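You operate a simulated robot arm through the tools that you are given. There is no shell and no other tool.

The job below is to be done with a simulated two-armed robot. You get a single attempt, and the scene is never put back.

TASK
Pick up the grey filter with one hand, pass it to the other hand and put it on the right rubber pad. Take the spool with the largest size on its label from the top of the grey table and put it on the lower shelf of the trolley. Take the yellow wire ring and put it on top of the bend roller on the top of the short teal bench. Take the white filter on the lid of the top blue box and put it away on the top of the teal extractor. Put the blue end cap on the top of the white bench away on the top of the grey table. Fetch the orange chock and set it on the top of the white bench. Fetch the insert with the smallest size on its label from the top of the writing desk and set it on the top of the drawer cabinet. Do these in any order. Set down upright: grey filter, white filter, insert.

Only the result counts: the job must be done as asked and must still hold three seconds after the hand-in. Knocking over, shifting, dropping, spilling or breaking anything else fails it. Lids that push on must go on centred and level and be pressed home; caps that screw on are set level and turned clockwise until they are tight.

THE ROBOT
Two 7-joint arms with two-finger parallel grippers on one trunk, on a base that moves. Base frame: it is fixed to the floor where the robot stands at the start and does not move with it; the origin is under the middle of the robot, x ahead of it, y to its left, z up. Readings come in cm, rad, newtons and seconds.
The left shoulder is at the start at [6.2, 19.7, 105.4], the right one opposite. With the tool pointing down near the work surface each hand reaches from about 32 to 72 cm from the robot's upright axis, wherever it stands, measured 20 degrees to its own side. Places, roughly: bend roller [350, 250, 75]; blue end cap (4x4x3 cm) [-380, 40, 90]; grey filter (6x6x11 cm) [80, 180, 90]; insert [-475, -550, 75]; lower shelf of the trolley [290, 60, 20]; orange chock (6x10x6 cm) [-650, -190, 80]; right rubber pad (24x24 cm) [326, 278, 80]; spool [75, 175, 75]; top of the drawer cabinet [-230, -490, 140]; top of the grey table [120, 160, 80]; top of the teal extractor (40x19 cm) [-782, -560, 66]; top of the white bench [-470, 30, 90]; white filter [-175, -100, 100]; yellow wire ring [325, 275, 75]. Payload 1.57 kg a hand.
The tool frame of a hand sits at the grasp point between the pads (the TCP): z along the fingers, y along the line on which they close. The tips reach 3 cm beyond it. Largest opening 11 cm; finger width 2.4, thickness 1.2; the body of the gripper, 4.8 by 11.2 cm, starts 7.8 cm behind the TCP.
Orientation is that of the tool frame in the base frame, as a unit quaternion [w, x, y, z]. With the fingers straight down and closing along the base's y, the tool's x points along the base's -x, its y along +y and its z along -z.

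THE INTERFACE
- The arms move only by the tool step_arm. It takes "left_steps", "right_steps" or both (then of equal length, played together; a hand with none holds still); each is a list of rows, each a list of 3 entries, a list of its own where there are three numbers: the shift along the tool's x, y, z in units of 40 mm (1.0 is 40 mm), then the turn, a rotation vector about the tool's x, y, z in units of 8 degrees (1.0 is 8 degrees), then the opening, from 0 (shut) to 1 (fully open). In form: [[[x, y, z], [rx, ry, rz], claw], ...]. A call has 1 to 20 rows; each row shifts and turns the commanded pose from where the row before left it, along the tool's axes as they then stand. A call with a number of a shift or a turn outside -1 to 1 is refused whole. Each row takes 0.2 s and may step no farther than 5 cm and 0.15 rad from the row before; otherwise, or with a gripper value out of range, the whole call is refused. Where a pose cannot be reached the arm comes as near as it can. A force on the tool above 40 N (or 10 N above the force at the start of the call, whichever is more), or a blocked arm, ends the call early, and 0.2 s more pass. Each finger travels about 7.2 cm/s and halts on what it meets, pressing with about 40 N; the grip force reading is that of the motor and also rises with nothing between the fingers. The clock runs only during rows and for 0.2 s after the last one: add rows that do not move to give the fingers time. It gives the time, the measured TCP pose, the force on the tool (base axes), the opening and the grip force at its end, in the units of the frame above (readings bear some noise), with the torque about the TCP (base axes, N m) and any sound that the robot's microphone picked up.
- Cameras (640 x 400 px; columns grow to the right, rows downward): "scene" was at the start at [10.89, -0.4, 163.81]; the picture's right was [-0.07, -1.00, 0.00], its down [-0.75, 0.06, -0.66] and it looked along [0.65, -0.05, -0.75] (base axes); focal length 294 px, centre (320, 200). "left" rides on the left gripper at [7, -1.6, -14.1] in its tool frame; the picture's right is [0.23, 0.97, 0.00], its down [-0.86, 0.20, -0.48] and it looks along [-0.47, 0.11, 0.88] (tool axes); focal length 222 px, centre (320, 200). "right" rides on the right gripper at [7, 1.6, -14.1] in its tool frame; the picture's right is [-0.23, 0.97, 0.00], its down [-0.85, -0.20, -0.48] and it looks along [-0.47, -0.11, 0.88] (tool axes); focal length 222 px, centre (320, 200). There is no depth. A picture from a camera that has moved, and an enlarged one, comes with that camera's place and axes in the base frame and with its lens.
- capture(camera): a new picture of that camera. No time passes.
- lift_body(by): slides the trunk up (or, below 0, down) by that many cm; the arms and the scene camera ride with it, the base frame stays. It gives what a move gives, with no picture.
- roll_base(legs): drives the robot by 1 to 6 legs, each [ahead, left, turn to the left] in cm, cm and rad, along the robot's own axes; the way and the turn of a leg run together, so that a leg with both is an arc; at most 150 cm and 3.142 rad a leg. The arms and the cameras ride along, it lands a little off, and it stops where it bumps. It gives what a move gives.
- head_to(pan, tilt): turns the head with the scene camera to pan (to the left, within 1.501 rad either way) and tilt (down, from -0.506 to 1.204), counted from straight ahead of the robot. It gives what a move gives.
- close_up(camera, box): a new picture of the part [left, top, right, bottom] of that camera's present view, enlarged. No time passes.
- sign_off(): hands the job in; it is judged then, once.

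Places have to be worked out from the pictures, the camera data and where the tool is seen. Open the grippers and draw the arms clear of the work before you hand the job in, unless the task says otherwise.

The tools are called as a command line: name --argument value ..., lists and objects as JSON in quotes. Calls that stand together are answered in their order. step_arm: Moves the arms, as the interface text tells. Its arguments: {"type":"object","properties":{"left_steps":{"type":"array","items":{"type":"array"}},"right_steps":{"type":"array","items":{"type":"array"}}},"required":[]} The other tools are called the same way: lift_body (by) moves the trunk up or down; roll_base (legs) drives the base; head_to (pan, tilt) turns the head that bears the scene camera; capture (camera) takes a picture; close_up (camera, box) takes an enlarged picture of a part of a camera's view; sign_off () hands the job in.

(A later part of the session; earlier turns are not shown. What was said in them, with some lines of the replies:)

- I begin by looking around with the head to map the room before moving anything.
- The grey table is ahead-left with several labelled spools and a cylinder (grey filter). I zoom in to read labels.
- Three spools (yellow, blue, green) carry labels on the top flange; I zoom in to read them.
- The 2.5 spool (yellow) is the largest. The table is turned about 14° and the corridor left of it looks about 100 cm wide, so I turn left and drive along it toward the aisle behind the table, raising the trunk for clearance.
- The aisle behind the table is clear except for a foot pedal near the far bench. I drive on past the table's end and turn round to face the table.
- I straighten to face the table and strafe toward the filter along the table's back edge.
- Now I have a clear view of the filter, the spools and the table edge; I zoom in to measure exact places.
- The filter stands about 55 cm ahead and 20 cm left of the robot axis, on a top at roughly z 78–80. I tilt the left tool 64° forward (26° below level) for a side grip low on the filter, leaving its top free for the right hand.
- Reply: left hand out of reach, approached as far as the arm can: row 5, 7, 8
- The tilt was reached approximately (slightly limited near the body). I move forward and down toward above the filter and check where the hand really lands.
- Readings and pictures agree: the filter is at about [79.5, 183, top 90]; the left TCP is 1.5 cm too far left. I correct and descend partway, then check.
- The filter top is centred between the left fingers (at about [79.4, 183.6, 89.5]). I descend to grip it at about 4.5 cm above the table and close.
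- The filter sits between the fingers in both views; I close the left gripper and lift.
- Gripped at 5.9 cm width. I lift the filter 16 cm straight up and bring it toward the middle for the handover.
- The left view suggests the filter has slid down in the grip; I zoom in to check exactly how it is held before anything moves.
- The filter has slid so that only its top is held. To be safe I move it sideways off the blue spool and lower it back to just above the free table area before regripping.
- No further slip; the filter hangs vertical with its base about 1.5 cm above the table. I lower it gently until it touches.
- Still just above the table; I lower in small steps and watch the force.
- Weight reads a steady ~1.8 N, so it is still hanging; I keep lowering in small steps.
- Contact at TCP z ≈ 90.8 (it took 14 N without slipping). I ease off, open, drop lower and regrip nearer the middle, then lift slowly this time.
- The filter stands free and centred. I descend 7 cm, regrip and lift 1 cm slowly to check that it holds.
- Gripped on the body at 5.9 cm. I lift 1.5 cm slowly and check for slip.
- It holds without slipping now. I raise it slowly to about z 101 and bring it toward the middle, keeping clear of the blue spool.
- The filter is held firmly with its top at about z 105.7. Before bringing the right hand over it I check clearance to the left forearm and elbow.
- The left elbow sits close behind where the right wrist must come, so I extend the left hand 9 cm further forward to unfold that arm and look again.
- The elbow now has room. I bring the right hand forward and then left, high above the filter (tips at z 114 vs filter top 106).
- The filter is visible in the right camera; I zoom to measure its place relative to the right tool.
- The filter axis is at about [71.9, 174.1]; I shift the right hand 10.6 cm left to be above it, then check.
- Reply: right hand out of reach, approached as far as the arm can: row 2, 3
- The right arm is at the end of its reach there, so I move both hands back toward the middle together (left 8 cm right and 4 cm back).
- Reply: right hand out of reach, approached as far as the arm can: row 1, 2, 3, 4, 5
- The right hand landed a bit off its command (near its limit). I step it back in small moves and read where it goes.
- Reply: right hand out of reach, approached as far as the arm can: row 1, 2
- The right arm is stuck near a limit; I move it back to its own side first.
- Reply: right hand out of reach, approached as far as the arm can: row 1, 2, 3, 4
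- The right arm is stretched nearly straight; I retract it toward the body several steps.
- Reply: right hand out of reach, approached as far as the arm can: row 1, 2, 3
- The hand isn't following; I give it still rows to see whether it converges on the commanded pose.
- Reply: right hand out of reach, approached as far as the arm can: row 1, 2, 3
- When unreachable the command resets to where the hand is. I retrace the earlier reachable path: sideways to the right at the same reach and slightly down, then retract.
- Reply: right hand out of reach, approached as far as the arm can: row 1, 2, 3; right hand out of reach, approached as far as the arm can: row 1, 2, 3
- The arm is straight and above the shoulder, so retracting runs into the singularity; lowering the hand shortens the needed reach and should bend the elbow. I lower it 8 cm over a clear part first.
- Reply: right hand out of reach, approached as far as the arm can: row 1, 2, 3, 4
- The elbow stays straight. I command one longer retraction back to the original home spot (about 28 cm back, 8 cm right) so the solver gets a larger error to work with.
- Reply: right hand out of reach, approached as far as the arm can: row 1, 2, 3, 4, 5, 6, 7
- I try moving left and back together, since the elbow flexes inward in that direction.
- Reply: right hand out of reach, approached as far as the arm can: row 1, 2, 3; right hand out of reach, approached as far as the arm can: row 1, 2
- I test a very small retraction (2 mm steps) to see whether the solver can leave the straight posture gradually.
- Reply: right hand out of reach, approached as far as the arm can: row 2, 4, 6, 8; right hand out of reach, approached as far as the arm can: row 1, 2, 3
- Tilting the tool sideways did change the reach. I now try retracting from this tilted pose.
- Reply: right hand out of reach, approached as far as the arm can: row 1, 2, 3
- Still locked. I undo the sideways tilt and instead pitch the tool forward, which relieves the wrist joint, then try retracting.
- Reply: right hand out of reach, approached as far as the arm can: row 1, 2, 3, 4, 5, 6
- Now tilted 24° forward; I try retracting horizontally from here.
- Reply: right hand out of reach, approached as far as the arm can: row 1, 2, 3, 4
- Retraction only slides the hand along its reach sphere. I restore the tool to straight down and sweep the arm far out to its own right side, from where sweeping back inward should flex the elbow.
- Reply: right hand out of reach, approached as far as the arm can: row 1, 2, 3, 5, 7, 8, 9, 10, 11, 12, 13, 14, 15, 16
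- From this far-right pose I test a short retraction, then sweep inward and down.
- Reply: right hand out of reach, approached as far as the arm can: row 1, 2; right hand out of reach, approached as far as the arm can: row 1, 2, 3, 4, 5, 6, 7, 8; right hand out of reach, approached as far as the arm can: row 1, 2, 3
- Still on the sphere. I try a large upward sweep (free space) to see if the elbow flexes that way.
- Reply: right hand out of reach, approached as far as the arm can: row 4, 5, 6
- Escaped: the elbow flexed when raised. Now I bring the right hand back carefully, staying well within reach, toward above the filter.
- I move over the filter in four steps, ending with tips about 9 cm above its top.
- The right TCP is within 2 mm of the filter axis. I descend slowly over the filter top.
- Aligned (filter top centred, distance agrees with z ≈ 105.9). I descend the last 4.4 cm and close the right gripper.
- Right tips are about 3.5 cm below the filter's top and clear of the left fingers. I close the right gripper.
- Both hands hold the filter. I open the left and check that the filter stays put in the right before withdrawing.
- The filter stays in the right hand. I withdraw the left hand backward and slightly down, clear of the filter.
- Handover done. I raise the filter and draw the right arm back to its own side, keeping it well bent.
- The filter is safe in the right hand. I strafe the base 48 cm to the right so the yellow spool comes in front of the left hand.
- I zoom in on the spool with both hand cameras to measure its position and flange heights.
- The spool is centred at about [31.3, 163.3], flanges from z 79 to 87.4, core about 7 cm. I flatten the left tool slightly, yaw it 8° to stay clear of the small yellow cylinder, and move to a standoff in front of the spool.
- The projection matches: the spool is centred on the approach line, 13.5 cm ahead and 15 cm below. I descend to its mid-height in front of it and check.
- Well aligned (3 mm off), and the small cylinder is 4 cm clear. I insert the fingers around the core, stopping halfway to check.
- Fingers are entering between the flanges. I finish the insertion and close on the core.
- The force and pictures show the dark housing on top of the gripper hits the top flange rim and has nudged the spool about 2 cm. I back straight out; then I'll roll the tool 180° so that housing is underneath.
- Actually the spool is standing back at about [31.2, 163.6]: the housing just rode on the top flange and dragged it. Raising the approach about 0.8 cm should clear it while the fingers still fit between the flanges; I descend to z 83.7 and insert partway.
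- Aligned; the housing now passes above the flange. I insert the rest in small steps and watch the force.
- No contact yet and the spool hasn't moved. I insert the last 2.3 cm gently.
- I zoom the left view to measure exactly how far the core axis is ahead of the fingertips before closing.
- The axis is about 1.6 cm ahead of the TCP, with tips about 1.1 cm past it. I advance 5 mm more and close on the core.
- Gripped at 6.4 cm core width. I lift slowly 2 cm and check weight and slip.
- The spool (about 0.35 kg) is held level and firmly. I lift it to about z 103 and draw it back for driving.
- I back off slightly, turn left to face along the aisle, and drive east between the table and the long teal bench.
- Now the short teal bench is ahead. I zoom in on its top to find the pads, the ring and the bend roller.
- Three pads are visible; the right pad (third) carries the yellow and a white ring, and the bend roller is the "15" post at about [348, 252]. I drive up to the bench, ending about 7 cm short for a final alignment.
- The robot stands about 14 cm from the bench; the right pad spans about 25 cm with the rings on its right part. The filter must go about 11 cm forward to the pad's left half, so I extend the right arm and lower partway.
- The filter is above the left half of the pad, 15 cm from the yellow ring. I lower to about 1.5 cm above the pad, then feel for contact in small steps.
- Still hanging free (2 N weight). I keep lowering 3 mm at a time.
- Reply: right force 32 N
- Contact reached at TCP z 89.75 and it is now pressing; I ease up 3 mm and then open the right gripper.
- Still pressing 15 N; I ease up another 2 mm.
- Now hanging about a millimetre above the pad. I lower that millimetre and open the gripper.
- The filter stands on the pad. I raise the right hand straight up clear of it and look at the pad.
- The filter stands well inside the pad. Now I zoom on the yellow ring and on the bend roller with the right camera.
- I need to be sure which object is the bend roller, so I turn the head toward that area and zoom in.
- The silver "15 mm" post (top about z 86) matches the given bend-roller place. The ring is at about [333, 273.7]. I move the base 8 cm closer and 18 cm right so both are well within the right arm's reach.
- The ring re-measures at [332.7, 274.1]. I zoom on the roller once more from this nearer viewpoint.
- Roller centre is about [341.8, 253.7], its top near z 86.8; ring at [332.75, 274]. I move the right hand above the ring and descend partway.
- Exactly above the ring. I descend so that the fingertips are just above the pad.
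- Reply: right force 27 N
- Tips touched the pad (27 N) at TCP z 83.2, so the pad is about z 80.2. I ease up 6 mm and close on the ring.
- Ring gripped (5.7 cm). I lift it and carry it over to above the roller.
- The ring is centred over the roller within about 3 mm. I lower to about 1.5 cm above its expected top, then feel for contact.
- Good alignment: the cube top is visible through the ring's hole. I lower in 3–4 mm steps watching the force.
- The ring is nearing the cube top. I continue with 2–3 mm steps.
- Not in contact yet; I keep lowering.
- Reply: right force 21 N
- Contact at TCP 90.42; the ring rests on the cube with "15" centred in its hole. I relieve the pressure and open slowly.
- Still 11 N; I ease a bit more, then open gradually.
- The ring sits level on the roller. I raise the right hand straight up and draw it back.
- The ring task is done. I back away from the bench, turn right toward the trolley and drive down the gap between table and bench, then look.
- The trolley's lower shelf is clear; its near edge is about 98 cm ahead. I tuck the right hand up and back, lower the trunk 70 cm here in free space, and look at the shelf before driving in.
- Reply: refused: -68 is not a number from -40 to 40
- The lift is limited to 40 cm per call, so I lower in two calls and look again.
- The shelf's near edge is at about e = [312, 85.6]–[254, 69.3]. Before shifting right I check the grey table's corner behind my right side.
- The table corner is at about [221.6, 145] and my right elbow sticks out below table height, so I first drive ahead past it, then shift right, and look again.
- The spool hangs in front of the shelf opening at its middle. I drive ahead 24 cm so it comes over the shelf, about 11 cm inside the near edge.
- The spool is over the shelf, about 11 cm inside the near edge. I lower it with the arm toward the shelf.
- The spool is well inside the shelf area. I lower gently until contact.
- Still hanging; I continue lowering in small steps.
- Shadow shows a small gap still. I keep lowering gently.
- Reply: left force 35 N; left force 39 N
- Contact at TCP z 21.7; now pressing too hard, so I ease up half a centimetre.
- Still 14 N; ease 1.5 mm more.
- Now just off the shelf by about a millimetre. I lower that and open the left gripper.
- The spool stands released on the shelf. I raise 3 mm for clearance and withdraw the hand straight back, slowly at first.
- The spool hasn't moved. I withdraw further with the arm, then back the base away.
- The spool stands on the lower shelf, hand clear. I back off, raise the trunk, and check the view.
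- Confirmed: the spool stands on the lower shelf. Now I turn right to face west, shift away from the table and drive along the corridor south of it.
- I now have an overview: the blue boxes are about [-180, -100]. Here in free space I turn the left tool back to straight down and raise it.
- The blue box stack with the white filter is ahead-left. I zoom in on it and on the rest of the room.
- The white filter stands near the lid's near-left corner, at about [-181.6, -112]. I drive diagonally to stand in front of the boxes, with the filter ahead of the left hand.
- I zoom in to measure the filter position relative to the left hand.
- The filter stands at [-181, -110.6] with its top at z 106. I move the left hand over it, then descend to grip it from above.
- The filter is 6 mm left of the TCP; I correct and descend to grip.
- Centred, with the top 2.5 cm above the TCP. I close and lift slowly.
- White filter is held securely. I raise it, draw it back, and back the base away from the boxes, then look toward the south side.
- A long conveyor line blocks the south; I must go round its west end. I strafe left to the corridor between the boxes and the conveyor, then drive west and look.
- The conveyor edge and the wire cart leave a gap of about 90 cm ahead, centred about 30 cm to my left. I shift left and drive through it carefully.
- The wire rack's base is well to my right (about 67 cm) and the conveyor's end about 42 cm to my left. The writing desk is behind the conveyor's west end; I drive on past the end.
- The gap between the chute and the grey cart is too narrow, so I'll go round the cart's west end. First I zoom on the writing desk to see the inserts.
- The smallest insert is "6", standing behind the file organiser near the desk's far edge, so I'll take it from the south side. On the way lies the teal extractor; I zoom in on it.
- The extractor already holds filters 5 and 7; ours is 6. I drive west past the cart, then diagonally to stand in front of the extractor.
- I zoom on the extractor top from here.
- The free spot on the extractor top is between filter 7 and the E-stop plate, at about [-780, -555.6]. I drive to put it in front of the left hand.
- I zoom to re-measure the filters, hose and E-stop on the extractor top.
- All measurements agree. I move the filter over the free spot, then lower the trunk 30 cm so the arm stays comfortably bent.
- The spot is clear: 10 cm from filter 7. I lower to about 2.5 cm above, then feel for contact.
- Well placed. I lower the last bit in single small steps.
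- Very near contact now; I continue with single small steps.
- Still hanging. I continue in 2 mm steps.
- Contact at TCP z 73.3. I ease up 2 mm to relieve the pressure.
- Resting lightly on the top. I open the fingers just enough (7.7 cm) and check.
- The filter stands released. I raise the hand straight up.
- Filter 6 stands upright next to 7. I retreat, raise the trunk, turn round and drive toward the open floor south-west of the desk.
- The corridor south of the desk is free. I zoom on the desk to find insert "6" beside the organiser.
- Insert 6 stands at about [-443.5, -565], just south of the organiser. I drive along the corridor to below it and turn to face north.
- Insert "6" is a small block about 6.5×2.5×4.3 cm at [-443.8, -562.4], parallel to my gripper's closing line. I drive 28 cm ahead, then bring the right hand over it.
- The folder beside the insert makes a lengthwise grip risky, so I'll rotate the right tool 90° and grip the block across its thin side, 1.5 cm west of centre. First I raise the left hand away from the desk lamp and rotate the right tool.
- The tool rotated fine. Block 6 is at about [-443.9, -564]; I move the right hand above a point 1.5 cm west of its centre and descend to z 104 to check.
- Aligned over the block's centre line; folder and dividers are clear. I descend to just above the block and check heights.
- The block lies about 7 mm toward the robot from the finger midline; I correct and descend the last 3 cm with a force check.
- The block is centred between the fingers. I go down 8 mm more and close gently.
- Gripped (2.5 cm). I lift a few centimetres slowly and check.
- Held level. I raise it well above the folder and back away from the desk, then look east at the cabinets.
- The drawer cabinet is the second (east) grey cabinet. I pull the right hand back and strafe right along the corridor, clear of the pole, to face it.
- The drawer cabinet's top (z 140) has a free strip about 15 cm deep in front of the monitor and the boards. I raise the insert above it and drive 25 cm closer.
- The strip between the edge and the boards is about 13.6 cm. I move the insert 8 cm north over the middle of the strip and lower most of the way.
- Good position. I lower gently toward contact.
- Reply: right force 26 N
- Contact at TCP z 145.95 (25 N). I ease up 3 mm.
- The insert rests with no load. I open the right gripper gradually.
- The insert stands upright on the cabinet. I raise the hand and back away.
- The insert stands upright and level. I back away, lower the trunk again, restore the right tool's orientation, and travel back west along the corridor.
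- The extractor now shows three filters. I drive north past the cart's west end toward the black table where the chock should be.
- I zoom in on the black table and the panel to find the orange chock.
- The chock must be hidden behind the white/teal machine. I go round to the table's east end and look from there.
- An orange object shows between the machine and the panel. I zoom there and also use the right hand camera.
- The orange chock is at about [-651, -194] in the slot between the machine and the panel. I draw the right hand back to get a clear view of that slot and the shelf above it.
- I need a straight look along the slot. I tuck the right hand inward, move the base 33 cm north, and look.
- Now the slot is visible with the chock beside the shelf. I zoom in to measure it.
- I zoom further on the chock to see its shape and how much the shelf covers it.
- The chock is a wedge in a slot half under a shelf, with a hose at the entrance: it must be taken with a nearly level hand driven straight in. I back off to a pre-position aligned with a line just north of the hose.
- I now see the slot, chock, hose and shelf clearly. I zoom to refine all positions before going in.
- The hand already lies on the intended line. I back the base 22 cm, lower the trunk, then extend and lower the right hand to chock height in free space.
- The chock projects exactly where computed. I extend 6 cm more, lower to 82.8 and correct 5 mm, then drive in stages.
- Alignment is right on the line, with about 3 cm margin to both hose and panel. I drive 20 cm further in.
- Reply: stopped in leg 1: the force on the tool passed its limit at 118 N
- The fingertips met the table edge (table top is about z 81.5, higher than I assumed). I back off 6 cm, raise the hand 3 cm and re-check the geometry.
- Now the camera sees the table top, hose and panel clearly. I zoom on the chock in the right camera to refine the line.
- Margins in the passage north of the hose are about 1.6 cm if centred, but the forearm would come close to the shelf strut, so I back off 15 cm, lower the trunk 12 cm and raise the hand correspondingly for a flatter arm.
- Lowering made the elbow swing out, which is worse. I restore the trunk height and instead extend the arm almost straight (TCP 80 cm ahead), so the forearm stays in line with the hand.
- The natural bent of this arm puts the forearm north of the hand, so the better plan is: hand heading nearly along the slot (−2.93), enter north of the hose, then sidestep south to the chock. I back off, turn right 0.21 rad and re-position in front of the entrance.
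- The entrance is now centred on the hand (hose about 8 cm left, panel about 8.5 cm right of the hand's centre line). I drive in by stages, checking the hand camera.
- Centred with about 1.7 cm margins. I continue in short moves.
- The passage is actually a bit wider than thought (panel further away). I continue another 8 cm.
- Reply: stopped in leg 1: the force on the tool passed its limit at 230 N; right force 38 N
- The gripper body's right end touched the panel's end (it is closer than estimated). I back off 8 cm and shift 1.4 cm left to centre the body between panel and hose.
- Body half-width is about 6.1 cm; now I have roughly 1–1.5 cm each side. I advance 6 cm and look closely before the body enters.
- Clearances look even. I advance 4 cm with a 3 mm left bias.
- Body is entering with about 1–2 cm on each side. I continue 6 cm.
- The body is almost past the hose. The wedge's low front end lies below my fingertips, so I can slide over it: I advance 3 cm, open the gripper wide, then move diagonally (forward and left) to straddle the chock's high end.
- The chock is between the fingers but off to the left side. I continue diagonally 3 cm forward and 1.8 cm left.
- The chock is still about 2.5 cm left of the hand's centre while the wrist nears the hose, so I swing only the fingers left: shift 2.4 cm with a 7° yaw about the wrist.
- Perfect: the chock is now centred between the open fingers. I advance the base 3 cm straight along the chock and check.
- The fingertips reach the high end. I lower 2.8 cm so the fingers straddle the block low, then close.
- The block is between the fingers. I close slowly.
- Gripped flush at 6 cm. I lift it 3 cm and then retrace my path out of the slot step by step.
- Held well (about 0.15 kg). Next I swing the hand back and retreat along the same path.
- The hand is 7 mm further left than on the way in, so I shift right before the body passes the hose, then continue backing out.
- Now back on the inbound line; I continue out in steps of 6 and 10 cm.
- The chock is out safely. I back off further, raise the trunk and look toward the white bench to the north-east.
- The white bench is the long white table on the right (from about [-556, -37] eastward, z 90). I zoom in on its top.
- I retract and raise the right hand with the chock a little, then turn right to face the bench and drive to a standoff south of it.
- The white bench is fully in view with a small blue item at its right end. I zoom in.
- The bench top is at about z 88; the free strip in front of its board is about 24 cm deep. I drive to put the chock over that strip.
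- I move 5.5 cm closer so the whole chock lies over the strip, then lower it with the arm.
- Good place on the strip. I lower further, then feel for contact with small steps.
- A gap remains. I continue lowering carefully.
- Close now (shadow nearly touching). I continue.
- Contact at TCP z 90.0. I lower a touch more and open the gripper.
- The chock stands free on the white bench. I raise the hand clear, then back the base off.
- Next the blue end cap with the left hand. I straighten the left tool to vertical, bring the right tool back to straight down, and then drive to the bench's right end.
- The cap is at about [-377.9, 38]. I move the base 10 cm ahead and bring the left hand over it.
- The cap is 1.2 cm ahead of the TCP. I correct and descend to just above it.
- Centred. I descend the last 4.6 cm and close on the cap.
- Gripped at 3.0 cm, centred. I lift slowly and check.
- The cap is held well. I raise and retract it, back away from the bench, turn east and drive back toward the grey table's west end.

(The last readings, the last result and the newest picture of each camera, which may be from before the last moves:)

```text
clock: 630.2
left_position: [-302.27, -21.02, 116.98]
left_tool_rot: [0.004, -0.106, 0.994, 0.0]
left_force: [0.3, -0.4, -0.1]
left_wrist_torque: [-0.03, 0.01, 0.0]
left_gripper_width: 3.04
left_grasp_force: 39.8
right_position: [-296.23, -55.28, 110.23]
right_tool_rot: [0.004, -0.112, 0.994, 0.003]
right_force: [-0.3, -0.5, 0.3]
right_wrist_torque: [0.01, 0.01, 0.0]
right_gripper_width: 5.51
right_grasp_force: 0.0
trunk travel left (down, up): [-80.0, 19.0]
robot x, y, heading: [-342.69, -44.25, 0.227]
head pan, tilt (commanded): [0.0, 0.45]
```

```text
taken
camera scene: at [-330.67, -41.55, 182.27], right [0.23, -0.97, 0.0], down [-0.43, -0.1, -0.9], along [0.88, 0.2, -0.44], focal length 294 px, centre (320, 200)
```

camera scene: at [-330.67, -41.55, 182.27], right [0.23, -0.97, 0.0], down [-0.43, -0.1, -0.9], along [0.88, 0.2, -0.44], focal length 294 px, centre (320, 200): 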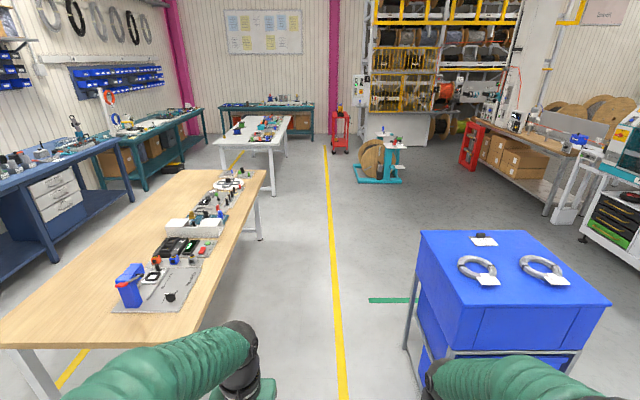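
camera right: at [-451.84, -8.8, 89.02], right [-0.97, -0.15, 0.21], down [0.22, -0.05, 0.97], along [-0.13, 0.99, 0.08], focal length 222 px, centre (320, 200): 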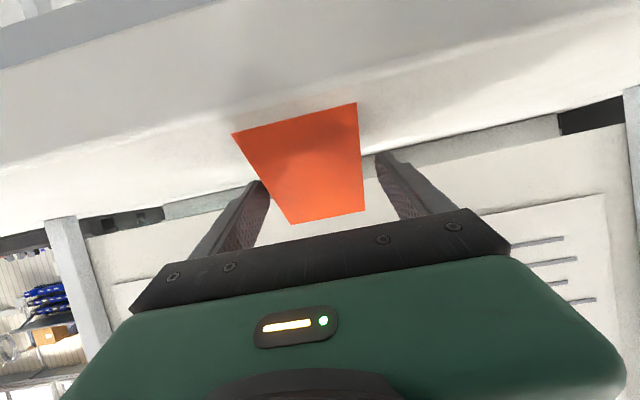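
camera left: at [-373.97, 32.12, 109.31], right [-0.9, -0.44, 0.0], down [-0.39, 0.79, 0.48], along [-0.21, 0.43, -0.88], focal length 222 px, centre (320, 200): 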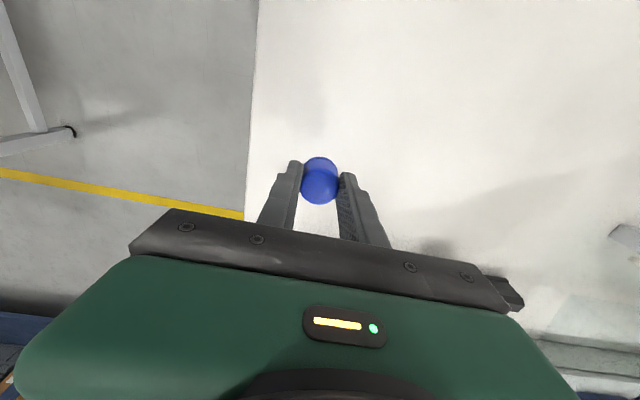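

The way back east is clear between the wooden table and the blue boxes. I drive along it to the corridor at the grey table's west end.

roll_base --legs '[[115, 0, 0.012], [115, 0, 0], [120, 0, 0]]'

head_to --pan 0.6 --tilt 0.5

capture --camera "scene"

```text
clock: 647.5
left_position: [41.8, 69.7, 116.98]
left_tool_rot: [0.004, -0.121, 0.993, 0.0]
left_force: [0.3, 0.1, -0.2]
left_wrist_torque: [0.0, -0.03, -0.02]
left_gripper_width: 3.03
left_grasp_force: 39.9
right_position: [48.93, 35.63, 110.21]
right_tool_rot: [0.004, -0.126, 0.992, 0.003]
right_force: [0.0, -0.8, -0.2]
right_wrist_torque: [0.02, 0.0, -0.02]
right_gripper_width: 5.48
right_grasp_force: 0.1
trunk travel left (down, up): [-80.0, 19.0]
robot x, y, heading: [2.15, 45.3, 0.255]
head pan, tilt (commanded): [0.0, 0.45]
```

```text
clock: 648.5
left_position: [41.68, 69.78, 117.02]
left_tool_rot: [0.003, -0.121, 0.993, 0.0]
left_force: [0.0, -1.2, 0.4]
left_wrist_torque: [0.02, 0.05, -0.02]
left_gripper_width: 3.02
left_grasp_force: 39.8
right_position: [48.81, 35.74, 110.23]
right_tool_rot: [0.004, -0.126, 0.992, 0.003]
right_force: [-0.9, 0.2, 0.1]
right_wrist_torque: [0.0, 0.0, -0.01]
right_gripper_width: 5.51
right_grasp_force: 0.1
trunk travel left (down, up): [-80.0, 19.0]
robot x, y, heading: [2.15, 45.19, 0.257]
head pan, tilt (commanded): [0.6, 0.499]
```

```text
taken
camera scene: at [11.2, 52.94, 181.84], right [0.76, -0.65, 0.0], down [-0.31, -0.36, -0.88], along [0.57, 0.66, -0.48], focal length 294 px, centre (320, 200)
```

scene: 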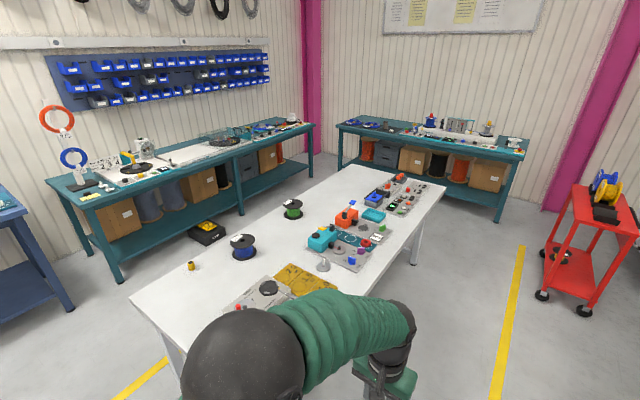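

I strafe left along the table's west end to face the free spot where the yellow spool used to stand.

roll_base --legs '[[0, 86, -0.011]]'

head_to --pan 0.1 --tilt 0.8

capture --camera "scene"

capture --camera "left"

```text
clock: 653.1
left_position: [20.2, 152.47, 117.02]
left_tool_rot: [0.003, -0.117, 0.993, 0.002]
left_force: [-0.2, 0.2, -1.0]
left_wrist_torque: [0.01, 0.04, 0.02]
left_gripper_width: 3.0
left_grasp_force: 39.8
right_position: [27.1, 118.39, 110.23]
right_tool_rot: [0.004, -0.124, 0.992, 0.004]
right_force: [0.6, -0.1, -0.1]
right_wrist_torque: [0.04, 0.03, -0.03]
right_gripper_width: 5.49
right_grasp_force: 0.1
trunk travel left (down, up): [-80.0, 19.0]
robot x, y, heading: [-19.46, 128.51, 0.252]
head pan, tilt (commanded): [0.6, 0.499]
```

```text
clock: 654.0
left_position: [19.97, 152.7, 117.01]
left_tool_rot: [0.004, -0.118, 0.993, 0.001]
left_force: [0.5, -0.3, -0.3]
left_wrist_torque: [0.04, -0.03, -0.01]
left_gripper_width: 3.02
left_grasp_force: 39.8
right_position: [26.92, 118.58, 110.3]
right_tool_rot: [0.004, -0.124, 0.992, 0.003]
right_force: [-0.4, -0.8, -0.5]
right_wrist_torque: [0.0, 0.02, -0.01]
right_gripper_width: 5.46
right_grasp_force: 0.1
trunk travel left (down, up): [-80.0, 19.0]
robot x, y, heading: [-19.97, 128.73, 0.257]
head pan, tilt (commanded): [0.099, 0.799]
```

```text
taken
camera scene: at [-8.93, 131.95, 179.25], right [0.35, -0.94, 0.0], down [-0.67, -0.25, -0.7], along [0.65, 0.24, -0.72], focal length 294 px, centre (320, 200)
```

scene: 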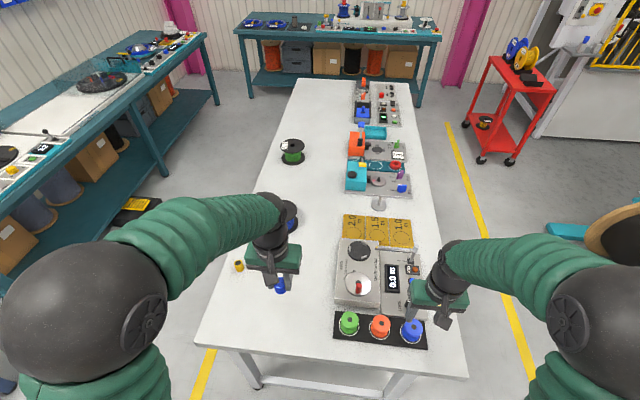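

```text
taken
camera left: at [13.53, 149.44, 131.0], right [-0.45, 0.89, 0.0], down [0.78, 0.39, 0.49], along [0.43, 0.22, -0.87], focal length 222 px, centre (320, 200)
```

left: 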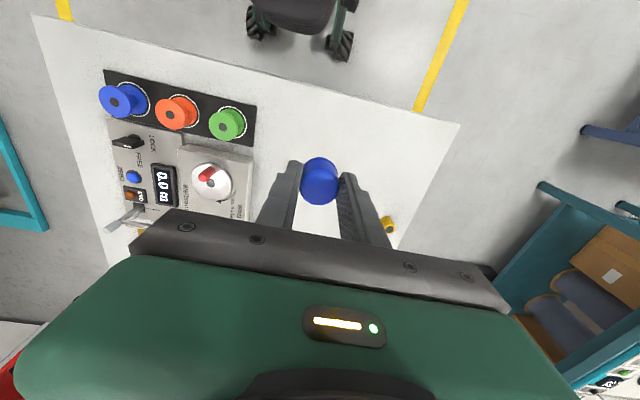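

The table's left end has a free area ahead of the left hand. I move 12 cm forward over it and lower most of the way.

step_arm --left_steps '[[[-0.75, 0, 0], [0, 0, 0], 0], [[-0.75, 0, 0], [0, 0, 0], 0], [[-0.75, 0, 0], [0, 0, 0], 0], [[-0.75, 0, 0], [0, 0, 0], 0], [[0, 0, 0.9], [0, 0, 0], 0], [[0, 0, 0.9], [0, 0, 0], 0], [[0, 0, 0.9], [0, 0, 0], 0], [[0, 0, 0.9], [0, 0, 0], 0], [[0, 0, 0.9], [0, 0, 0], 0], [[0, 0, 0.9], [0, 0, 0], 0], [[0, 0, 0.9], [0, 0, 0], 0], [[0, 0, 0.8], [0, 0, 0], 0], [[0, 0, 0], [0, 0, 0], 0]]'

capture --camera "left"

close_up --camera "scene" --box '[200, 180, 360, 320]'

```text
clock: 656.8
left_position: [31.79, 155.5, 88.79]
left_tool_rot: [0.004, -0.117, 0.993, 0.0]
left_force: [0.1, 0.3, -0.1]
left_wrist_torque: [0.04, 0.01, -0.01]
left_gripper_width: 3.03
left_grasp_force: 39.1
right_position: [26.85, 118.64, 110.4]
right_tool_rot: [0.004, -0.124, 0.992, 0.003]
right_force: [0.6, -0.6, -0.2]
right_wrist_torque: [0.02, 0.03, 0.0]
right_gripper_width: 5.5
right_grasp_force: 0.0
trunk travel left (down, up): [-80.0, 19.0]
robot x, y, heading: [-19.13, 128.8, 0.247]
head pan, tilt (commanded): [0.099, 0.799]
```

```text
taken
camera left: at [25.24, 152.39, 102.68], right [-0.45, 0.89, 0.0], down [0.78, 0.39, 0.49], along [0.44, 0.22, -0.87], focal length 222 px, centre (320, 200)
```

left: 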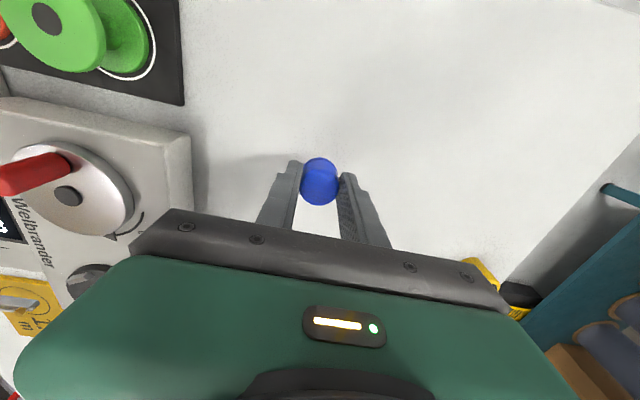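

```text
2.86 times, centred on (280, 250) of scene
camera zoom: at [-8.92, 132.18, 179.24], right [0.34, -0.94, 0.0], down [-0.67, -0.25, -0.7], along [0.65, 0.24, -0.72], focal length 839 px, centre (434, 57)
```

zoom: 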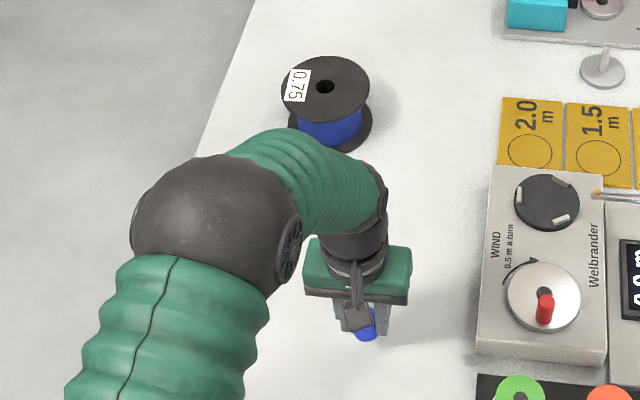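

Free table all around. I lower gently to contact.

step_arm --left_steps '[[[0, 0, 0.4], [0, 0, 0], 0], [[0, 0, 0.4], [0, 0, 0], 0], [[0, 0, 0.1], [0, 0, 0], 0], [[0, 0, 0], [0, 0, 0], 0]]'

step_arm --left_steps '[[[0, 0, 0.08], [0, 0, 0], 0], [[0, 0, 0], [0, 0, 0], 0]]'

step_arm --left_steps '[[[0, 0, 0.08], [0, 0, 0], 0], [[0, 0, 0], [0, 0, 0], 0]]'

```text
clock: 657.8
left_position: [31.85, 155.63, 85.13]
left_tool_rot: [0.004, -0.117, 0.993, 0.001]
left_force: [0.7, 0.4, -0.5]
left_wrist_torque: [-0.01, 0.0, 0.0]
left_gripper_width: 3.01
left_grasp_force: 39.4
right_position: [26.89, 118.67, 110.38]
right_tool_rot: [0.004, -0.124, 0.992, 0.003]
right_force: [0.1, 0.0, 0.8]
right_wrist_torque: [-0.04, 0.0, -0.01]
right_gripper_width: 5.51
right_grasp_force: 0.0
trunk travel left (down, up): [-80.0, 19.0]
robot x, y, heading: [-19.47, 128.69, 0.252]
head pan, tilt (commanded): [0.099, 0.799]
```

```text
clock: 658.4
left_position: [31.9, 155.69, 84.75]
left_tool_rot: [0.004, -0.117, 0.993, 0.0]
left_force: [-0.7, -0.6, -0.8]
left_wrist_torque: [-0.01, 0.01, 0.02]
left_gripper_width: 3.03
left_grasp_force: 39.4
right_position: [26.9, 118.71, 110.22]
right_tool_rot: [0.003, -0.123, 0.992, 0.003]
right_force: [0.0, -0.7, 0.7]
right_wrist_torque: [0.02, 0.03, 0.0]
right_gripper_width: 5.52
right_grasp_force: 0.0
trunk travel left (down, up): [-80.0, 19.0]
robot x, y, heading: [-19.71, 128.31, 0.256]
head pan, tilt (commanded): [0.099, 0.799]
```

```text
clock: 659.0
left_position: [31.99, 155.65, 84.51]
left_tool_rot: [0.004, -0.118, 0.993, 0.0]
left_force: [-1.0, -0.5, 0.6]
left_wrist_torque: [0.03, 0.0, -0.01]
left_gripper_width: 3.02
left_grasp_force: 39.9
right_position: [26.97, 118.68, 110.34]
right_tool_rot: [0.004, -0.123, 0.992, 0.004]
right_force: [0.3, -0.4, -0.6]
right_wrist_torque: [0.02, 0.02, 0.01]
right_gripper_width: 5.49
right_grasp_force: 0.0
trunk travel left (down, up): [-80.0, 19.0]
robot x, y, heading: [-19.56, 128.51, 0.251]
head pan, tilt (commanded): [0.099, 0.799]
```

step_arm --left_steps '[[[0, 0, 0.07], [0, 0, 0], 0], [[0, 0, 0], [0, 0, 0], 0]]'

step_arm --left_steps '[[[0, 0, 0.07], [0, 0, 0], 0], [[0, 0, 0], [0, 0, 0], 0]]'

step_arm --left_steps '[[[0, 0, 0.06], [0, 0, 0], 0], [[0, 0, 0], [0, 0, 0], 0]]'

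```text
clock: 659.6
left_position: [32.01, 155.76, 84.11]
left_tool_rot: [0.005, -0.118, 0.993, 0.001]
left_force: [-0.1, 0.8, 2.6]
left_wrist_torque: [0.0, 0.0, 0.01]
left_gripper_width: 3.04
left_grasp_force: 39.4
right_position: [26.84, 118.63, 110.37]
right_tool_rot: [0.005, -0.123, 0.992, 0.003]
right_force: [-0.8, 0.3, 1.3]
right_wrist_torque: [-0.01, -0.02, 0.04]
right_gripper_width: 5.5
right_grasp_force: 0.0
trunk travel left (down, up): [-80.0, 19.0]
robot x, y, heading: [-19.45, 128.62, 0.251]
head pan, tilt (commanded): [0.099, 0.799]
```

```text
clock: 660.2
left_position: [32.01, 155.63, 84.17]
left_tool_rot: [0.007, -0.118, 0.993, 0.001]
left_force: [1.1, 2.8, 20.3]
left_wrist_torque: [0.09, -0.01, 0.03]
left_gripper_width: 3.01
left_grasp_force: 39.4
right_position: [26.79, 118.49, 110.46]
right_tool_rot: [0.005, -0.124, 0.992, 0.003]
right_force: [0.3, 1.0, -0.1]
right_wrist_torque: [0.01, 0.0, 0.0]
right_gripper_width: 5.51
right_grasp_force: 0.0
trunk travel left (down, up): [-80.0, 19.0]
robot x, y, heading: [-19.68, 128.67, 0.251]
head pan, tilt (commanded): [0.099, 0.799]
```

```text
clock: 660.8
left_position: [31.87, 155.44, 83.94]
left_tool_rot: [0.008, -0.118, 0.993, 0.001]
left_force: [1.9, 5.1, 38.6]
left_wrist_torque: [0.19, -0.12, 0.03]
left_gripper_width: 3.06
left_grasp_force: 40.5
right_position: [26.63, 118.54, 110.51]
right_tool_rot: [0.006, -0.124, 0.992, 0.003]
right_force: [0.7, 0.0, 0.5]
right_wrist_torque: [-0.01, -0.01, 0.02]
right_gripper_width: 5.5
right_grasp_force: 0.2
trunk travel left (down, up): [-80.0, 19.0]
robot x, y, heading: [-19.55, 128.55, 0.255]
head pan, tilt (commanded): [0.099, 0.799]
```

Contact at TCP z 84.1; I ease up to relieve the 38 N.

step_arm --left_steps '[[[0, 0, -0.1], [0, 0, 0], 0], [[0, 0, 0], [0, 0, 0], 0]]'

```text
clock: 661.4
left_position: [31.92, 155.6, 84.1]
left_tool_rot: [0.005, -0.118, 0.993, 0.0]
left_force: [3.4, 2.5, 12.5]
left_wrist_torque: [0.14, -0.2, 0.02]
left_gripper_width: 3.01
left_grasp_force: 39.7
right_position: [26.81, 118.69, 110.36]
right_tool_rot: [0.004, -0.124, 0.992, 0.003]
right_force: [0.0, -0.3, -0.3]
right_wrist_torque: [0.01, 0.01, 0.0]
right_gripper_width: 5.49
right_grasp_force: 0.1
trunk travel left (down, up): [-80.0, 19.0]
robot x, y, heading: [-19.41, 128.58, 0.249]
head pan, tilt (commanded): [0.099, 0.799]
```

step_arm --left_steps '[[[0, 0, -0.05], [0, 0, 0], 0], [[0, 0, 0], [0, 0, 0], 0]]'

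step_arm --left_steps '[[[0, 0, 0], [0, 0, 0], 0.3], [[0, 0, 0], [0, 0, 0], 0.36], [[0, 0, 0], [0, 0, 0], 0.45], [[0, 0, 0], [0, 0, 0], 0.55], [[0, 0, 0], [0, 0, 0], 0.55]]'

capture --camera "left"

```text
clock: 662.0
left_position: [31.71, 155.62, 84.29]
left_tool_rot: [0.002, -0.117, 0.993, 0.001]
left_force: [-0.1, -0.1, -0.5]
left_wrist_torque: [0.01, 0.01, 0.03]
left_gripper_width: 3.04
left_grasp_force: 39.7
right_position: [26.91, 118.71, 110.3]
right_tool_rot: [0.003, -0.123, 0.992, 0.003]
right_force: [0.2, 0.5, -0.1]
right_wrist_torque: [0.0, 0.02, -0.04]
right_gripper_width: 5.48
right_grasp_force: 0.1
trunk travel left (down, up): [-80.0, 19.0]
robot x, y, heading: [-19.37, 128.41, 0.252]
head pan, tilt (commanded): [0.099, 0.799]
```

```text
clock: 663.2
left_position: [31.96, 155.74, 84.41]
left_tool_rot: [0.005, -0.118, 0.993, 0.0]
left_force: [-0.5, 0.5, -0.2]
left_wrist_torque: [-0.01, 0.01, -0.02]
left_gripper_width: 6.06
left_grasp_force: 0.1
right_position: [27.01, 118.68, 110.37]
right_tool_rot: [0.004, -0.123, 0.992, 0.003]
right_force: [-0.3, 0.7, -0.6]
right_wrist_torque: [-0.02, 0.02, -0.02]
right_gripper_width: 5.51
right_grasp_force: 0.1
trunk travel left (down, up): [-80.0, 19.0]
robot x, y, heading: [-19.43, 128.51, 0.254]
head pan, tilt (commanded): [0.099, 0.799]
```

```text
taken
camera left: at [25.42, 152.45, 98.28], right [-0.45, 0.89, 0.0], down [0.78, 0.39, 0.49], along [0.43, 0.22, -0.87], focal length 222 px, centre (320, 200)
```

left: 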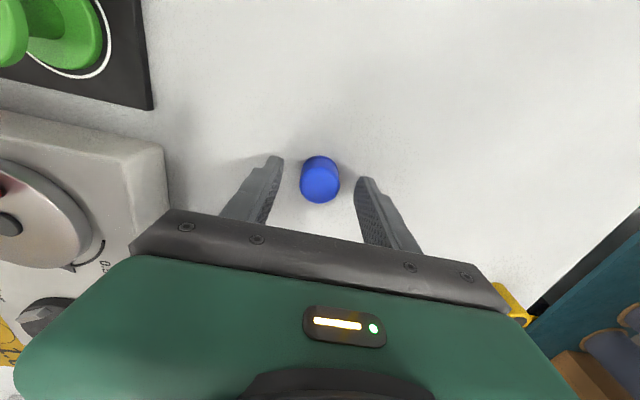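

The cap stands on the grey table. I raise the hand clear and retract both arms.

step_arm --left_steps '[[[0, 0, -0.2], [0, 0, 0], 0.6], [[0, 0, -0.5], [0, 0, 0], 0.6], [[0, 0, -0.9], [0, 0, 0], 0.6], [[0, 0, -0.9], [0, 0, 0], 0.6], [[0, 0, -0.9], [0, 0, 0], 0.6], [[0, 0, -0.9], [0, 0, 0], 0.6], [[0, 0, -0.9], [0, 0, 0], 0.6], [[0, 0, -0.9], [0, 0, 0], 0.6], [[0.8, 0, 0], [0, 0, 0], 0.8], [[0.8, 0, 0], [0, 0, 0], 1], [[0.8, 0, 0], [0, 0, 0], 1], [[0, 0, 0], [0, 0, 0], 1]]' --right_steps '[[[0, 0, 0], [0, 0, 0], 0.5], [[0, 0, 0], [0, 0, 0], 0.6], [[0, 0, 0], [0, 0, 0], 0.8], [[0, 0, 0], [0, 0, 0], 1], [[0, 0, 0], [0, 0, 0], 1], [[0, 0, 0], [0, 0, 0], 1], [[0, 0, 0], [0, 0, 0], 1], [[0, 0, 0], [0, 0, 0], 1], [[0, 0, 0], [0, 0, 0], 1], [[0, 0, 0], [0, 0, 0], 1], [[0, 0, 0], [0, 0, 0], 1], [[0, 0, 0], [0, 0, 0], 1]]'

roll_base --legs '[[-10, 0, 0]]'

capture --camera "scene"

```text
clock: 665.8
left_position: [22.58, 153.42, 108.61]
left_tool_rot: [0.003, -0.117, 0.993, 0.0]
left_force: [-0.4, 0.0, -1.0]
left_wrist_torque: [0.04, 0.01, 0.0]
left_gripper_width: 11.0
left_grasp_force: 0.0
right_position: [26.91, 118.7, 110.14]
right_tool_rot: [0.004, -0.123, 0.992, 0.003]
right_force: [-0.2, -0.1, 0.2]
right_wrist_torque: [0.01, 0.0, 0.01]
right_gripper_width: 11.0
right_grasp_force: 0.0
trunk travel left (down, up): [-80.0, 19.0]
robot x, y, heading: [-19.56, 128.61, 0.25]
head pan, tilt (commanded): [0.099, 0.799]
```

```text
clock: 667.0
left_position: [13.31, 151.12, 108.37]
left_tool_rot: [0.001, -0.119, 0.993, 0.0]
left_force: [0.6, 0.2, 0.3]
left_wrist_torque: [-0.01, -0.01, -0.02]
left_gripper_width: 10.99
left_grasp_force: 0.0
right_position: [17.83, 116.33, 109.94]
right_tool_rot: [0.001, -0.123, 0.992, 0.003]
right_force: [-0.2, 0.7, 0.4]
right_wrist_torque: [0.0, 0.04, -0.03]
right_gripper_width: 10.98
right_grasp_force: 0.1
trunk travel left (down, up): [-80.0, 19.0]
robot x, y, heading: [-29.37, 125.71, 0.254]
head pan, tilt (commanded): [0.099, 0.799]
```

```text
taken
camera scene: at [-17.55, 129.94, 179.15], right [0.35, -0.94, 0.0], down [-0.68, -0.25, -0.69], along [0.65, 0.24, -0.72], focal length 294 px, centre (320, 200)
```

scene: 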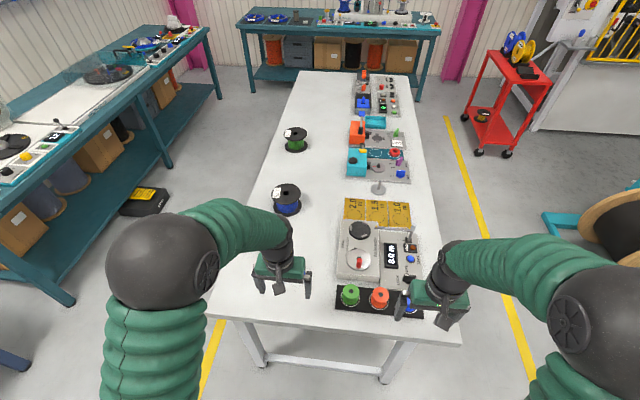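

I verify the results visible from here: the cap, the ring and filter on the teal bench, and the spool on the trolley.

capture --camera "left"

close_up --camera "scene" --box '[225, 0, 385, 60]'

close_up --camera "scene" --box '[455, 30, 565, 160]'

head_to --pan 0.05 --tilt 0.4

close_up --camera "scene" --box '[240, 80, 360, 160]'

```text
taken
camera left: at [6.91, 147.79, 122.33], right [-0.45, 0.89, 0.0], down [0.78, 0.39, 0.48], along [0.43, 0.22, -0.88], focal length 222 px, centre (320, 200)
```

left: 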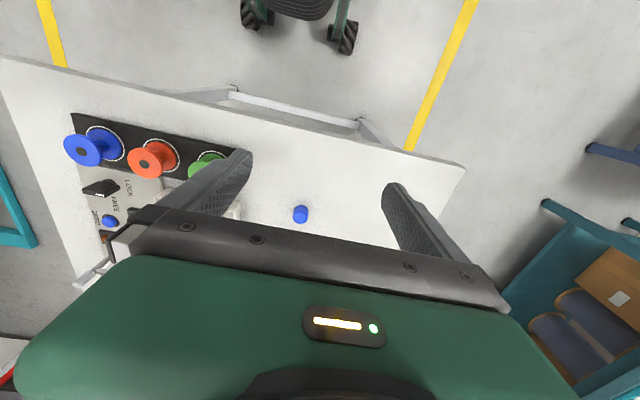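

```text
4.00 times, centred on (305, 30) of scene
camera zoom: at [-17.55, 129.94, 179.15], right [0.35, -0.94, 0.0], down [-0.68, -0.25, -0.69], along [0.65, 0.24, -0.72], focal length 1175 px, centre (380, 880)
```

zoom: 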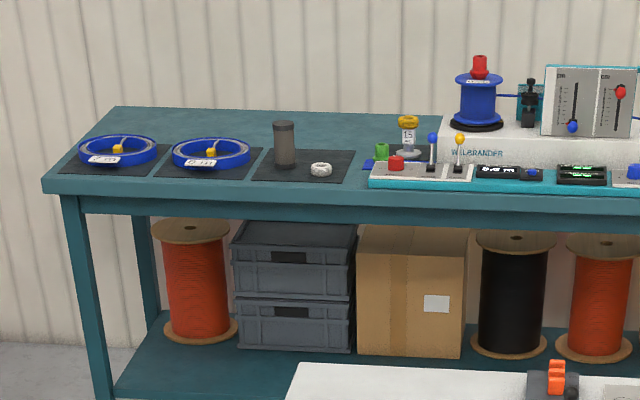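

```text
3.08 times, centred on (510, 95) of scene
camera zoom: at [-17.55, 129.94, 179.15], right [0.35, -0.94, 0.0], down [-0.68, -0.25, -0.69], along [0.65, 0.24, -0.72], focal length 904 px, centre (-265, 523)
```

zoom: 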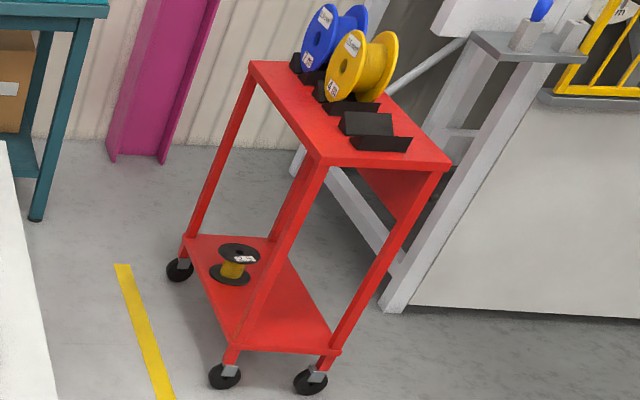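

```text
clock: 667.9
left_position: [12.25, 150.74, 108.94]
left_tool_rot: [0.006, -0.119, 0.993, 0.001]
left_force: [-0.1, -0.4, 0.8]
left_wrist_torque: [0.01, -0.02, 0.01]
left_gripper_width: 11.0
left_grasp_force: 0.0
right_position: [16.79, 116.1, 110.57]
right_tool_rot: [0.006, -0.124, 0.992, 0.004]
right_force: [1.0, -0.2, 1.0]
right_wrist_torque: [0.01, 0.0, -0.01]
right_gripper_width: 10.98
right_grasp_force: 0.1
trunk travel left (down, up): [-80.0, 19.0]
robot x, y, heading: [-29.46, 126.01, 0.25]
head pan, tilt (commanded): [0.051, 0.4]
```

```text
5.00 times, centred on (300, 120) of scene
camera zoom: at [-17.69, 129.57, 182.77], right [0.3, -0.95, 0.0], down [-0.37, -0.12, -0.92], along [0.88, 0.28, -0.39], focal length 1468 px, centre (420, 600)
```

zoom: 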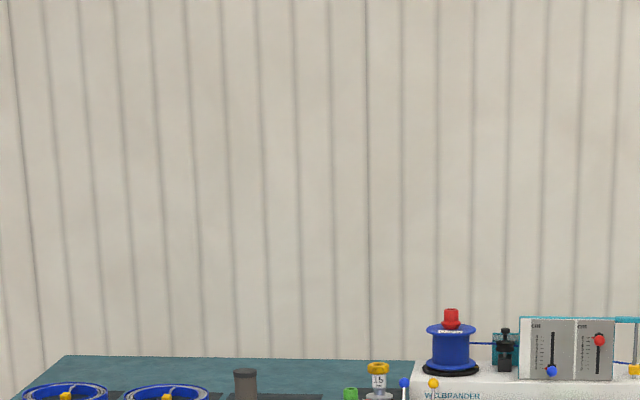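

Everything checks out: the grey filter stands on the right pad, the ring is on the bend roller, the 2.5 spool is on the trolley's lower shelf and the blue cap is on the grey table. I saw the other three items in place when I set them down. The grippers are open and the arms are clear, so I hand the job in.

sign_off

```text
The job is handed in.
```

I handed the job in with all seven items placed as asked; the judge's result has not come back.

| Item | Where it is now | How I know |
|---|---|---|
| Grey filter (passed left hand to right hand in mid-air) | Upright on the right rubber pad | Seen again just before hand-in |
| Spool labelled 2.5 (the largest) | Lower shelf of the trolley | Seen again just before hand-in |
| Yellow wire ring | On top of the silver "15 mm" post on the short teal bench | Seen again just before hand-in |
| Blue end cap | On the grey table, near its west end | Seen again just before hand-in |
| White filter (labelled 6) | Upright on the teal extractor, beside filter 7 | Seen when I set it down and once later |
| Insert labelled 6 (the smallest) | Upright on the drawer cabinet | Seen only when I set it down |
| Orange chock | On the white bench | Seen when I set it down and once later |

- **Possible contact damage:** the right hand bumped the black table's edge (118 N) and then the end of the panel on that table (230 N) while I was reaching for the chock. I saw nothing move in the pictures afterwards, but I cannot rule out a small shift.
- **Grip slip:** the grey filter slid in the first grip. I set it back on the grey table and regripped it before passing it over.
- **Bend roller:** no object carried that name. I took the silver "15 mm" post to be the bend roller because it matched the given position; the green bushing beside it did not.
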